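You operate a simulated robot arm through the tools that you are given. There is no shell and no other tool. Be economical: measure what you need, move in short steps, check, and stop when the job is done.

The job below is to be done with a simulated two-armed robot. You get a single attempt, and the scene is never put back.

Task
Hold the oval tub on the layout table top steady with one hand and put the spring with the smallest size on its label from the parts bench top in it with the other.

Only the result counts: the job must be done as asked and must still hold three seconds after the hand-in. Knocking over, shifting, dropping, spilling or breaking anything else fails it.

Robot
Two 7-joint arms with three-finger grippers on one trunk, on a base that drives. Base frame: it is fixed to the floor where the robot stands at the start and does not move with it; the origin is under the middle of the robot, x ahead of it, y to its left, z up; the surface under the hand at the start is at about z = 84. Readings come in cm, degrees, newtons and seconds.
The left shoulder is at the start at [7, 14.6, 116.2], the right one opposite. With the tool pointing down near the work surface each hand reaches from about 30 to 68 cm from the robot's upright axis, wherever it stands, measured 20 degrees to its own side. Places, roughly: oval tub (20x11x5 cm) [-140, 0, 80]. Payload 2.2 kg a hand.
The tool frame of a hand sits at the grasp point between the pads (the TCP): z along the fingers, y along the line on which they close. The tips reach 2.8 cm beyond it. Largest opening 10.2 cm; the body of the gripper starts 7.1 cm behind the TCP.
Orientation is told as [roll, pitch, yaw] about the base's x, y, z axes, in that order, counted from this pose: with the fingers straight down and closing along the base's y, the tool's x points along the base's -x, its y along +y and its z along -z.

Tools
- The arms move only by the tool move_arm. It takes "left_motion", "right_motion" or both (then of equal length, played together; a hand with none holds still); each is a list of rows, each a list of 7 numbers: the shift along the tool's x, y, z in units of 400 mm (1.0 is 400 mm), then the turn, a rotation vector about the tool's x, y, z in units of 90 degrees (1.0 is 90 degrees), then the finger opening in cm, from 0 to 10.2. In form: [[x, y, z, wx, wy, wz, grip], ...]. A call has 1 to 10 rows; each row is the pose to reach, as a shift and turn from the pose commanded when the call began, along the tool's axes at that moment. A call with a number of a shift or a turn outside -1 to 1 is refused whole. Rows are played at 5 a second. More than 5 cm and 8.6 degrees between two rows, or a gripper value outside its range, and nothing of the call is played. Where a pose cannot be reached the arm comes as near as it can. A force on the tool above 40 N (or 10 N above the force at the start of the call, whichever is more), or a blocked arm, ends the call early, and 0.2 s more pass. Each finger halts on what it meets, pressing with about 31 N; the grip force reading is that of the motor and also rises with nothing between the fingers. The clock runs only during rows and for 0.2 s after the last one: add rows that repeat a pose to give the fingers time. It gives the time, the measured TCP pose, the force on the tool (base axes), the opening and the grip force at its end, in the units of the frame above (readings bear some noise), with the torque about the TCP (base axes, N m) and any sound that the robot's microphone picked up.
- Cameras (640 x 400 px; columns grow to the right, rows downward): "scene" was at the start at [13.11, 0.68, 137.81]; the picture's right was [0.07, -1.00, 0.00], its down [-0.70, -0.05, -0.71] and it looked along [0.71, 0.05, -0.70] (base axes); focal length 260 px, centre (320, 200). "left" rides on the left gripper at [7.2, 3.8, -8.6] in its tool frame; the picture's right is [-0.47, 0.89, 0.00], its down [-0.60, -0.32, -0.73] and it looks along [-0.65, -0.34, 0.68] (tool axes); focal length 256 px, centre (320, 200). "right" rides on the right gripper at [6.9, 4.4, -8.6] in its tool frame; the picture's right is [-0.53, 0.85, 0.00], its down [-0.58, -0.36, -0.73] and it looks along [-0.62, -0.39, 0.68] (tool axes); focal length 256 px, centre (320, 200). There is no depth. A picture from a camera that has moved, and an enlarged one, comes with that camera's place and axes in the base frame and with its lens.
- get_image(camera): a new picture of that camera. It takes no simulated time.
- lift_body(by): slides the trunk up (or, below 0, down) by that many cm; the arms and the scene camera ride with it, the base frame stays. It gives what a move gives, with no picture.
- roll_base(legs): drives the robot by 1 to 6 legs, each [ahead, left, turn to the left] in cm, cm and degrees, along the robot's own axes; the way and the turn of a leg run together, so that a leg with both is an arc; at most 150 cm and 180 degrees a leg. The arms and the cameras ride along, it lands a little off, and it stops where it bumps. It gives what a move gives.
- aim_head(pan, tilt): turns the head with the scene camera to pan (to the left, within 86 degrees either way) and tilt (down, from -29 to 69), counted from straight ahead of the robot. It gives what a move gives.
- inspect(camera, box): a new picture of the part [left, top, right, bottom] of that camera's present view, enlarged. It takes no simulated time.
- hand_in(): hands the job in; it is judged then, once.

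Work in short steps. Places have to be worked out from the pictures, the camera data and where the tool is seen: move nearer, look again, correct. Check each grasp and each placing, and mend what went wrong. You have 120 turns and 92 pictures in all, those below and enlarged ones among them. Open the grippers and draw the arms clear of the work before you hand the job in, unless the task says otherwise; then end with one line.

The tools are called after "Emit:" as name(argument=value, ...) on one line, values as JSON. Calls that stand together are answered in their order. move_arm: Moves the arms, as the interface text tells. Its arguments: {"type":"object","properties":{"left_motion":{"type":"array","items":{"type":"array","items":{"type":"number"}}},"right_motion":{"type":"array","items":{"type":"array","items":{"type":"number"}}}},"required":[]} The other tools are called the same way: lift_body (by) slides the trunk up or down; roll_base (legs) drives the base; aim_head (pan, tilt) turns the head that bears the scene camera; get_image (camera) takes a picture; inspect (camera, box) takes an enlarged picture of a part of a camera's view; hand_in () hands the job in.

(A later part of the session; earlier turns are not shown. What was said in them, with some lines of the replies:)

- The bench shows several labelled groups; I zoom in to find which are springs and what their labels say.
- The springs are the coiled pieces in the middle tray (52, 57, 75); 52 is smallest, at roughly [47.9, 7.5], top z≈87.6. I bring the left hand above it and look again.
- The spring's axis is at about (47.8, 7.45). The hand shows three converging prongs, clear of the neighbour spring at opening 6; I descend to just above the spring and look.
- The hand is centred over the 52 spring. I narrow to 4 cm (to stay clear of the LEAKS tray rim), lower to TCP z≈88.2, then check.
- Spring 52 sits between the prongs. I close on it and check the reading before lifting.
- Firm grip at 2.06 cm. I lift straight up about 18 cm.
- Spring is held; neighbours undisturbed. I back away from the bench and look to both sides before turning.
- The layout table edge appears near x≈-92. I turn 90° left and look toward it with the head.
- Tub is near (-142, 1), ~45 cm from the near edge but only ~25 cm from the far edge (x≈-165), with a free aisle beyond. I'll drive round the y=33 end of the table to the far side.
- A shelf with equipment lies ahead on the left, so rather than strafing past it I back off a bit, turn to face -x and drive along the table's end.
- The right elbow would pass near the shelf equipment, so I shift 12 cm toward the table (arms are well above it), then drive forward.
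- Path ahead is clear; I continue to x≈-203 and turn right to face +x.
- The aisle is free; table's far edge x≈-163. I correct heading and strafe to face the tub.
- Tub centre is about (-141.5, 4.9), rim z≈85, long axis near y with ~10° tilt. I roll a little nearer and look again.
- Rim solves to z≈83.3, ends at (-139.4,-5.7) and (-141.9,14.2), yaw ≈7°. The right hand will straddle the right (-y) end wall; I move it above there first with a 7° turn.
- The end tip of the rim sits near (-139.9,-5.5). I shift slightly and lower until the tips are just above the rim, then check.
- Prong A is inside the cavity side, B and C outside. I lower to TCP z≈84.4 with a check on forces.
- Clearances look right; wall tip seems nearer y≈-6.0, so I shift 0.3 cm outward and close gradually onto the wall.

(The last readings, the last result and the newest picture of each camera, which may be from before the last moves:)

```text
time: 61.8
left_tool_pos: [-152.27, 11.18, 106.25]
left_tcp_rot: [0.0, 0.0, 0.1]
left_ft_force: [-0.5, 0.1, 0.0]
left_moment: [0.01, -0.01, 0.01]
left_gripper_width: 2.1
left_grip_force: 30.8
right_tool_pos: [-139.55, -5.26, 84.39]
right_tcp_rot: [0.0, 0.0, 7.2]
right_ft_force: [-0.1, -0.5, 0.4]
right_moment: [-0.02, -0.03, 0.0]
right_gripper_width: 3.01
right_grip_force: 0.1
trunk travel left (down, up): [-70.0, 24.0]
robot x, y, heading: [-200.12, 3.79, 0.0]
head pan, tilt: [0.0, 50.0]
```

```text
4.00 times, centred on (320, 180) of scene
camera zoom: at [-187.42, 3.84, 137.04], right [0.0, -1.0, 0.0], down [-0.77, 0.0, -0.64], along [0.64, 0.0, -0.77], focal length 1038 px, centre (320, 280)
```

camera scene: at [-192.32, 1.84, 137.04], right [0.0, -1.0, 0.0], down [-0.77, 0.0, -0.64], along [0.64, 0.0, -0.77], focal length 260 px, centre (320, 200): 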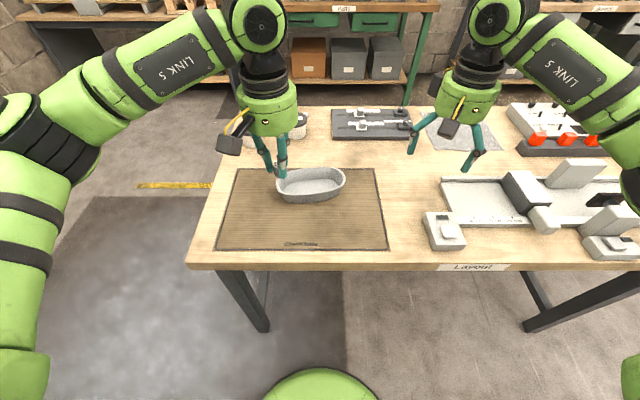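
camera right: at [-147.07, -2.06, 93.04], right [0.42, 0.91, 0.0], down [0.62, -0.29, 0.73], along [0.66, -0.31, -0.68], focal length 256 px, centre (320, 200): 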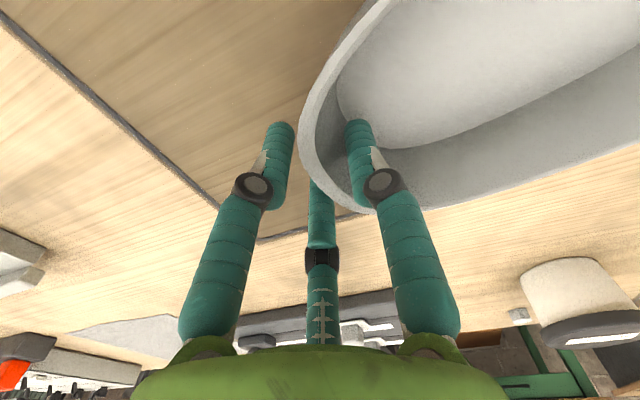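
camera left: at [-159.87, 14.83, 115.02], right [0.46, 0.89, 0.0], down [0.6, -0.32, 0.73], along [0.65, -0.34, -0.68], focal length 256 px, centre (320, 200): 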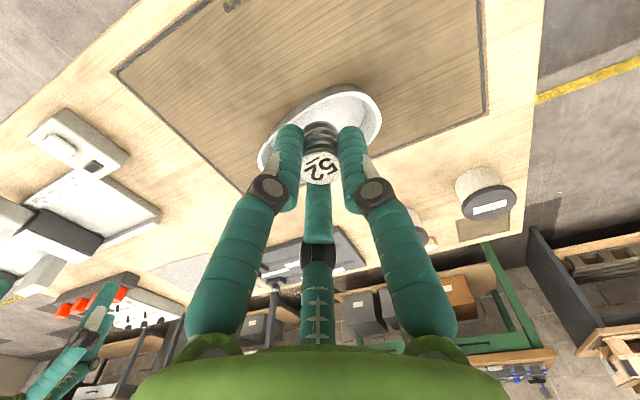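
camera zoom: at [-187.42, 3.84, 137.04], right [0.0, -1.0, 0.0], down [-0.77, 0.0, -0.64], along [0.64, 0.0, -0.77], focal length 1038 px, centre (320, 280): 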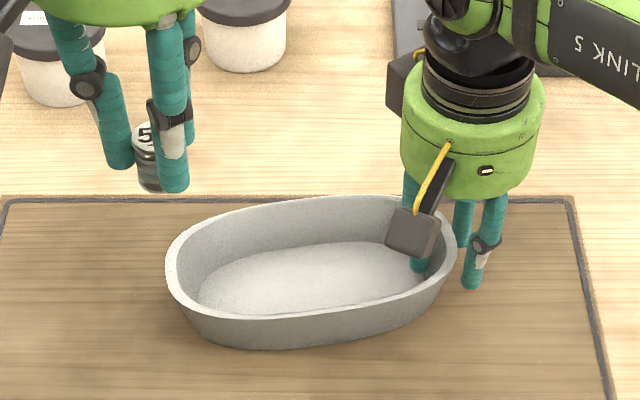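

The wall lies between A (inside) and B/C (outside), tub unmoved. I close slowly until it grips.

Emit:
move_arm(right_motion=[[0, 0, 0, 0, 0, 0, 2.5], [0, 0, 0, 0, 0, 0, 2.0], [0, 0, 0, 0, 0, 0, 1.6], [0, 0, 0, 0, 0, 0, 1.2], [0, 0, 0, 0, 0, 0, 0.8], [0, 0, 0, 0, 0, 0, 0.5], [0, 0, 0, 0, 0, 0, 0.5]])

Emit:
get_image(camera="right")

Emit:
inspect(camera="scene", box=[240, 130, 400, 230])

```text
time: 63.4
left_tool_pos: [-152.37, 11.21, 106.53]
left_tcp_rot: [-0.1, 0.0, 0.0]
left_ft_force: [-0.4, 0.5, -0.6]
left_moment: [-0.02, -0.01, -0.02]
left_gripper_width: 2.08
left_grip_force: 31.0
right_tool_pos: [-139.57, -5.37, 84.47]
right_tcp_rot: [0.0, -0.1, 7.2]
right_ft_force: [0.6, 1.3, 4.7]
right_moment: [1.08, 0.16, -0.18]
right_gripper_width: 1.71
right_grip_force: 30.7
trunk travel left (down, up): [-70.0, 24.0]
robot x, y, heading: [-199.81, 3.81, 0.2]
head pan, tilt: [0.0, 50.0]
```

```text
56 pictures are left
camera right: at [-147.1, -2.04, 93.11], right [0.42, 0.91, 0.0], down [0.62, -0.29, 0.73], along [0.66, -0.31, -0.68], focal length 256 px, centre (320, 200)
```

right: 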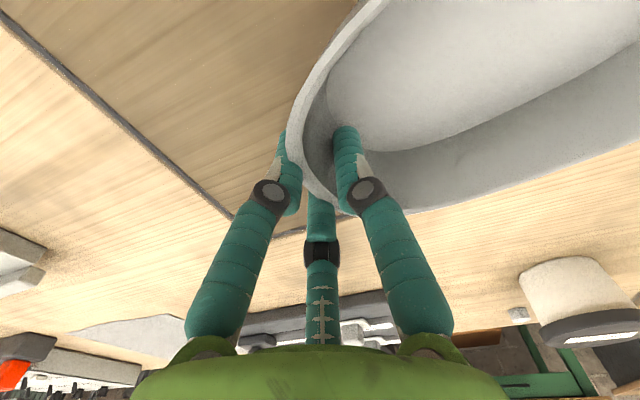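

```text
4.00 times, centred on (320, 180) of scene
camera zoom: at [-187.49, 3.85, 137.05], right [0.0, -1.0, 0.0], down [-0.77, 0.0, -0.64], along [0.64, 0.0, -0.77], focal length 1038 px, centre (320, 280)
```

zoom: 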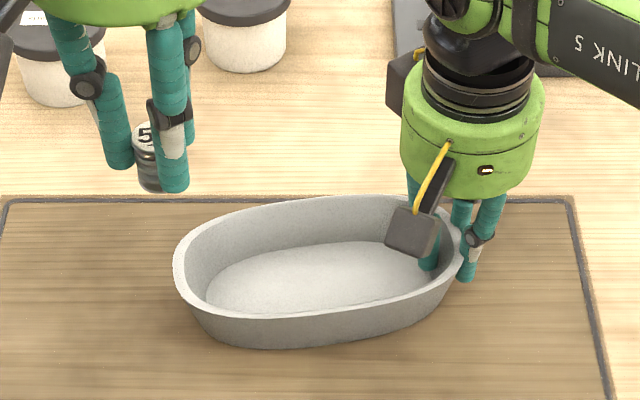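

The tub is gripped (1.7 cm, it settled about half a cm into the hand, still seated). Now I carry the spring over the tub's left half, at about (-141, 8.2).

Emit:
move_arm(left_motion=[[-0.07, -0.02, 0.03, 0, 0, 0, 1.2], [-0.14, -0.04, 0.06, 0, 0, 0, 1.2], [-0.21, -0.055, 0.12, 0, 0, 0, 1.2], [-0.26, -0.07, 0.2, 0, 0, 0, 1.2], [-0.285, -0.075, 0.28, 0, 0, 0, 1.2], [-0.285, -0.075, 0.3375, 0, 0, 0, 1.2], [-0.285, -0.075, 0.3375, 0, 0, 0, 1.2]])

Emit:
get_image(camera="left")

Emit:
inspect(camera="scene", box=[220, 110, 420, 235])

```text
time: 65.0
left_tool_pos: [-140.95, 8.23, 92.87]
left_tcp_rot: [0.0, 0.0, 0.1]
left_ft_force: [0.1, 0.2, -1.0]
left_moment: [-0.01, -0.01, 0.03]
left_gripper_width: 2.1
left_grip_force: 30.4
right_tool_pos: [-139.56, -5.24, 84.46]
right_tcp_rot: [0.0, 0.0, 7.2]
right_ft_force: [0.3, 1.6, 4.9]
right_moment: [1.02, 0.06, -0.15]
right_gripper_width: 1.74
right_grip_force: 30.9
trunk travel left (down, up): [-70.0, 24.0]
robot x, y, heading: [-199.78, 4.0, 0.1]
head pan, tilt: [0.0, 50.0]
```

```text
54 pictures are left
camera left: at [-148.22, 11.95, 101.36], right [0.46, 0.89, 0.0], down [0.6, -0.32, 0.73], along [0.65, -0.34, -0.68], focal length 256 px, centre (320, 200)
```

left: 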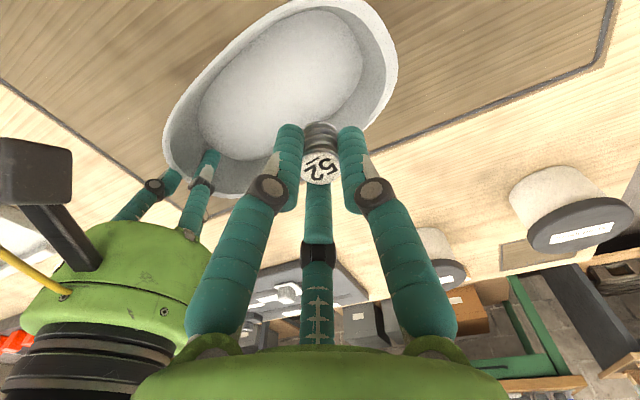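

```text
3.20 times, centred on (320, 172) of scene
camera zoom: at [-187.49, 3.85, 137.05], right [0.0, -1.0, 0.0], down [-0.77, 0.0, -0.64], along [0.64, 0.0, -0.77], focal length 831 px, centre (320, 288)
```

zoom: 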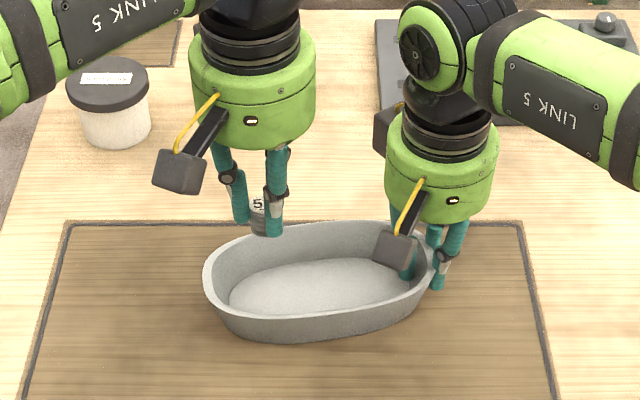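

Well positioned: floor spans to y≈11.7, spring at y≈8.2. I lower to TCP z≈84.4 and check.

Emit:
move_arm(left_motion=[[0.003, 0, 0.06, 0, 0, 0, 1.2], [0.005, 0, 0.12, 0, 0, 0, 1.2], [0.005, 0, 0.17, 0, 0, 0, 1.2], [0.005, 0, 0.21, 0, 0, 0, 1.2], [0.005, 0, 0.21, 0, 0, 0, 1.2]])

Emit:
get_image(camera="left")

Emit:
inspect(camera="scene", box=[220, 110, 420, 235])

```text
time: 66.2
left_tool_pos: [-141.11, 8.1, 84.41]
left_tcp_rot: [0.0, -0.1, 0.0]
left_ft_force: [0.0, 1.1, -0.2]
left_moment: [-0.01, 0.01, 0.04]
left_gripper_width: 2.09
left_grip_force: 31.3
right_tool_pos: [-139.67, -5.44, 84.6]
right_tcp_rot: [0.1, -0.2, 7.2]
right_ft_force: [0.9, 1.0, 4.4]
right_moment: [0.91, 0.1, -0.12]
right_gripper_width: 1.74
right_grip_force: 31.1
trunk travel left (down, up): [-70.0, 24.0]
robot x, y, heading: [-199.73, 4.13, -0.3]
head pan, tilt: [0.0, 50.0]
```

```text
52 pictures are left
camera left: at [-148.4, 11.95, 92.94], right [0.46, 0.89, 0.0], down [0.6, -0.32, 0.73], along [0.65, -0.34, -0.68], focal length 256 px, centre (320, 200)
```

left: 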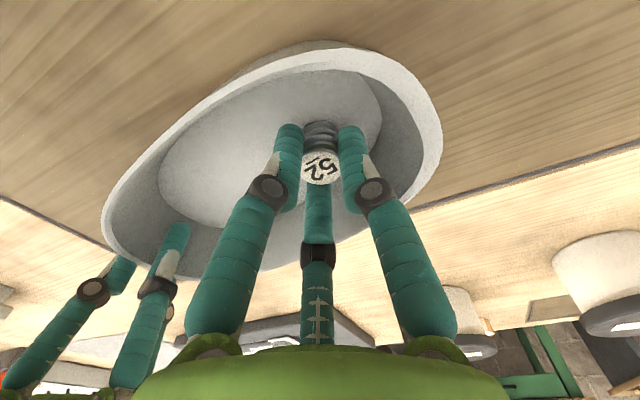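

```text
3.20 times, centred on (320, 172) of scene
camera zoom: at [-187.49, 3.85, 137.05], right [0.0, -1.0, 0.0], down [-0.77, 0.0, -0.64], along [0.64, 0.0, -0.77], focal length 831 px, centre (320, 288)
```

zoom: 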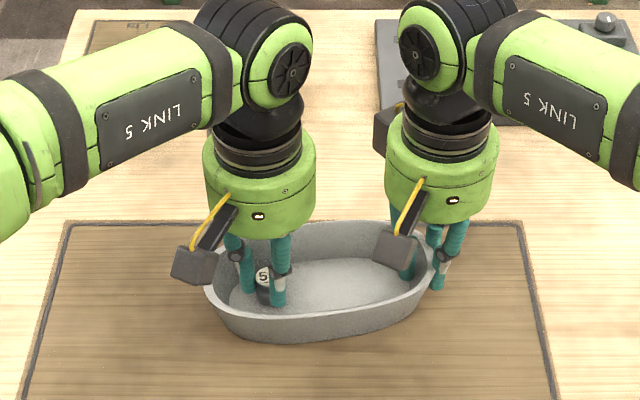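

No contact yet. I creep down 0.8 cm and watch for force.

Emit:
move_arm(left_motion=[[0, 0, 0.01, 0, 0, 0, 1.2], [0, 0, 0.02, 0, 0, 0, 1.2], [0, 0, 0.02, 0, 0, 0, 1.2]])

```text
time: 67.0
left_tool_pos: [-141.13, 8.29, 84.13]
left_tcp_rot: [-0.2, -0.5, 0.1]
left_ft_force: [0.8, 1.8, 27.8]
left_moment: [0.02, 0.02, -0.01]
left_gripper_width: 2.08
left_grip_force: 30.3
right_tool_pos: [-139.77, -5.37, 84.52]
right_tcp_rot: [-0.1, -0.1, 7.2]
right_ft_force: [2.1, 1.1, -0.4]
right_moment: [0.89, 0.04, -0.29]
right_gripper_width: 1.69
right_grip_force: 30.6
trunk travel left (down, up): [-70.0, 24.0]
robot x, y, heading: [-200.01, 3.8, 0.1]
head pan, tilt: [0.0, 50.0]
```

It touches the tub floor (27.8 N). I ease up to light contact, then open to 3.2 cm.

Emit:
move_arm(left_motion=[[0, 0, -0.013, 0, 0, 0, 1.2], [0, 0, -0.013, 0, 0, 0, 1.2], [0, 0, -0.013, 0, 0, 0, 2.4], [0, 0, -0.013, 0, 0, 0, 3.2], [0, 0, -0.013, 0, 0, 0, 3.2], [0, 0, -0.013, 0, 0, 0, 3.2]])

Emit:
get_image(camera="left")

```text
time: 68.4
left_tool_pos: [-140.99, 8.07, 84.27]
left_tcp_rot: [0.0, -0.1, 0.1]
left_ft_force: [0.6, 1.4, -0.3]
left_moment: [-0.04, 0.01, 0.01]
left_gripper_width: 3.23
left_grip_force: 0.1
right_tool_pos: [-139.55, -5.38, 84.62]
right_tcp_rot: [0.0, -0.2, 7.2]
right_ft_force: [0.9, -0.2, 6.0]
right_moment: [1.14, 0.16, -0.01]
right_gripper_width: 1.67
right_grip_force: 31.4
trunk travel left (down, up): [-70.0, 24.0]
robot x, y, heading: [-199.8, 3.87, 0.1]
head pan, tilt: [0.0, 50.0]
```

```text
50 pictures are left
camera left: at [-148.44, 11.94, 92.71], right [0.46, 0.89, 0.0], down [0.6, -0.32, 0.73], along [0.65, -0.34, -0.68], focal length 256 px, centre (320, 200)
```

left: 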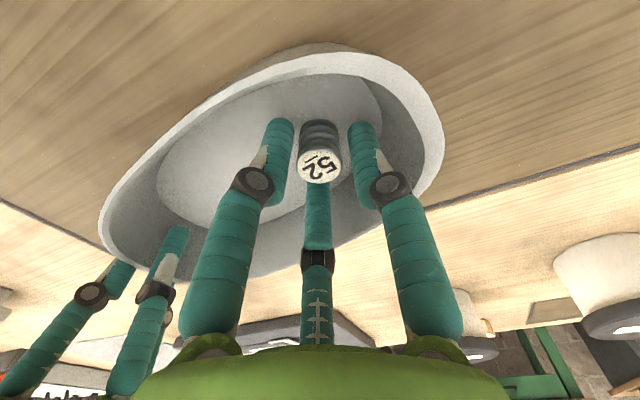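

Spring released, standing in the tub. I raise the left hand straight up.

Emit:
move_arm(left_motion=[[0, 0, -0.03, 0, 0, 0, 3.2], [0, 0, -0.08, 0, 0, 0, 3.6], [0, 0, -0.16, 0, 0, 0, 4], [0, 0, -0.25, 0, 0, 0, 4], [0.05, 0.06, -0.34, 0, 0, 0, 4], [0.1, 0.12, -0.42, 0, 0, 0, 4], [0.1, 0.12, -0.42, 0, 0, 0, 4]])

Emit:
inspect(camera="scene", box=[220, 110, 420, 235])

Emit:
get_image(camera="left")

```text
time: 70.0
left_tool_pos: [-145.13, 12.89, 101.16]
left_tcp_rot: [0.0, -0.1, 0.1]
left_ft_force: [0.0, 0.2, 0.2]
left_moment: [0.03, 0.02, 0.01]
left_gripper_width: 4.0
left_grip_force: 0.1
right_tool_pos: [-139.67, -5.29, 84.5]
right_tcp_rot: [0.1, -0.1, 7.3]
right_ft_force: [-1.6, -0.7, 5.0]
right_moment: [0.99, -0.06, 0.07]
right_gripper_width: 1.71
right_grip_force: 30.9
trunk travel left (down, up): [-70.0, 24.0]
robot x, y, heading: [-200.2, 3.68, 0.2]
head pan, tilt: [0.0, 50.0]
```

```text
3.20 times, centred on (320, 172) of scene
camera zoom: at [-187.49, 3.74, 137.05], right [0.0, -1.0, 0.0], down [-0.77, 0.0, -0.64], along [0.64, 0.0, -0.77], focal length 831 px, centre (320, 288)
```

zoom: 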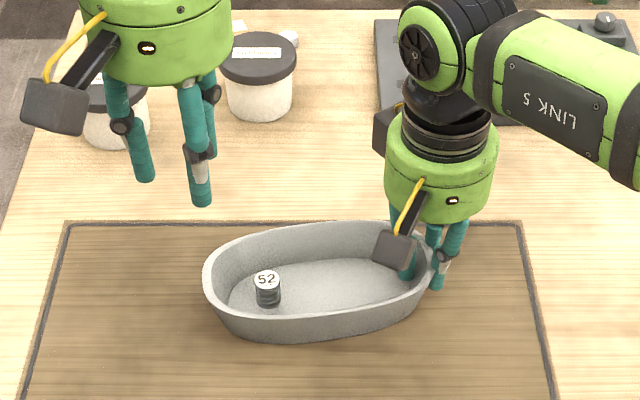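

```text
48 pictures are left
camera left: at [-152.48, 16.62, 109.6], right [0.46, 0.89, 0.0], down [0.6, -0.32, 0.73], along [0.65, -0.34, -0.68], focal length 256 px, centre (320, 200)
```

left: 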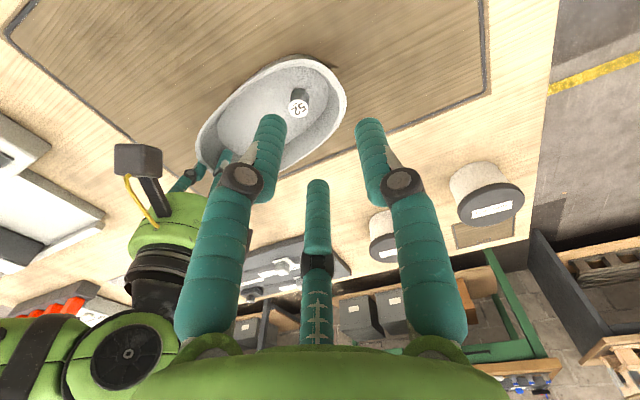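

Spring 52 stands in the tub. I open the right gripper slowly, without moving the arm, and check.

Emit:
move_arm(right_motion=[[0, 0, 0, 0, 0, 0, 2.0], [0, 0, 0, 0, 0, 0, 2.4], [0, 0, 0, 0, 0, 0, 3.2], [0, 0, 0, 0, 0, 0, 4.2], [0, 0, 0, 0, 0, 0, 5.2], [0, 0, 0, 0, 0, 0, 5.2]])

Emit:
inspect(camera="scene", box=[220, 110, 420, 235])

Emit:
get_image(camera="right")

```text
time: 71.4
left_tool_pos: [-145.09, 12.89, 101.05]
left_tcp_rot: [-0.1, 0.0, 0.1]
left_ft_force: [0.1, -0.6, -0.8]
left_moment: [0.01, 0.03, -0.04]
left_gripper_width: 4.0
left_grip_force: 0.1
right_tool_pos: [-139.47, -5.3, 84.54]
right_tcp_rot: [0.0, -0.1, 7.2]
right_ft_force: [-0.4, 0.2, -0.3]
right_moment: [0.01, -0.04, 0.02]
right_gripper_width: 5.22
right_grip_force: 0.1
trunk travel left (down, up): [-70.0, 24.0]
robot x, y, heading: [-199.98, 3.68, -0.3]
head pan, tilt: [0.0, 50.0]
```

```text
3.20 times, centred on (320, 172) of scene
camera zoom: at [-187.42, 3.84, 137.04], right [0.0, -1.0, 0.0], down [-0.77, 0.0, -0.64], along [0.64, 0.0, -0.77], focal length 831 px, centre (320, 288)
```

zoom: 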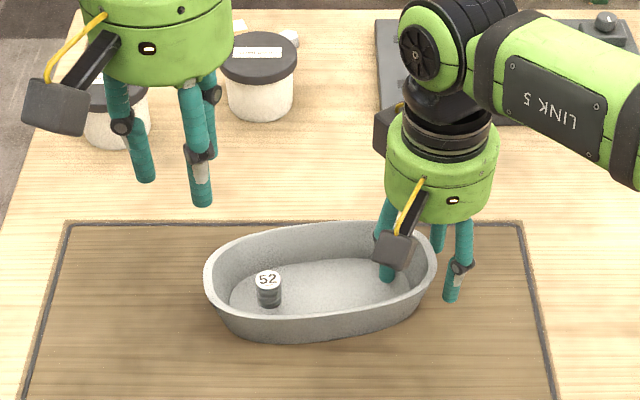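

```text
46 pictures are left
camera right: at [-147.06, -2.07, 93.04], right [0.42, 0.91, 0.0], down [0.62, -0.29, 0.73], along [0.66, -0.31, -0.68], focal length 256 px, centre (320, 200)
```

right: 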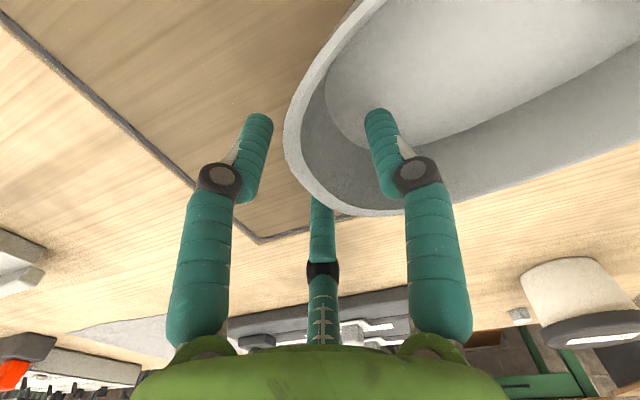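

Free of contact and everything is stable. I raise the right hand straight up, then out to its side.

Emit:
move_arm(right_motion=[[0, 0, -0.05, 0, 0, 0, 5.2], [0, 0, -0.1, 0, 0, 0, 5.2], [0, 0, -0.2, 0, 0, 0, 5.2], [0, 0, -0.3, 0, 0, 0, 5.2], [0.03, -0.1, -0.36, 0, 0, 0, 5.2], [0.06, -0.2, -0.4, 0, 0, 0, 5.2], [0.06, -0.3, -0.4, 0, 0, 0, 5.2], [0.06, -0.3, -0.4, 0, 0, 0, 5.2]])

Emit:
get_image(camera="scene")

```text
time: 73.2
left_tool_pos: [-145.17, 12.96, 101.06]
left_tcp_rot: [-0.2, -0.1, 0.1]
left_ft_force: [0.5, 0.1, -0.3]
left_moment: [-0.01, 0.0, 0.0]
left_gripper_width: 4.01
left_grip_force: 0.0
right_tool_pos: [-140.39, -17.46, 100.63]
right_tcp_rot: [-0.1, -0.1, 7.2]
right_ft_force: [0.4, -0.4, -0.7]
right_moment: [-0.04, 0.01, 0.01]
right_gripper_width: 5.2
right_grip_force: 0.0
trunk travel left (down, up): [-70.0, 24.0]
robot x, y, heading: [-199.95, 3.7, 0.1]
head pan, tilt: [0.0, 50.0]
```

```text
45 pictures are left
camera scene: at [-187.41, 3.89, 137.04], right [0.0, -1.0, 0.0], down [-0.77, 0.0, -0.64], along [0.64, 0.0, -0.77], focal length 260 px, centre (320, 200)
```

scene: 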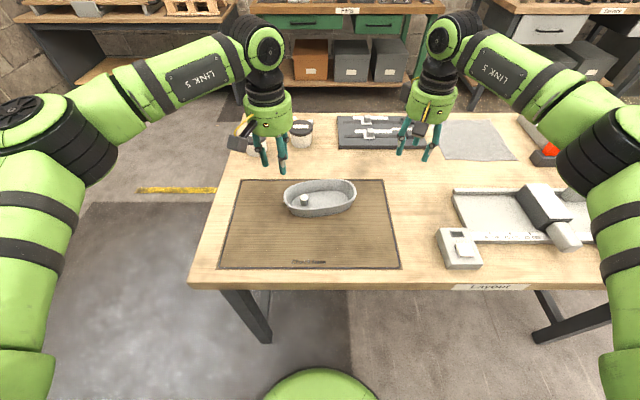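

The tub stands on its mat with the spring in it, and both hands are open and clear. I hand in.

Emit:
hand_in()

```text
The job is handed in.
```

The right hand gripped the oval tub by its end wall while the left hand set the spring labelled 52, the smallest on the bench, inside it. Gripping pulled the tub about half a centimetre on its mat. The spring was standing upright in the tub, with both hands open and clear, when I handed in.
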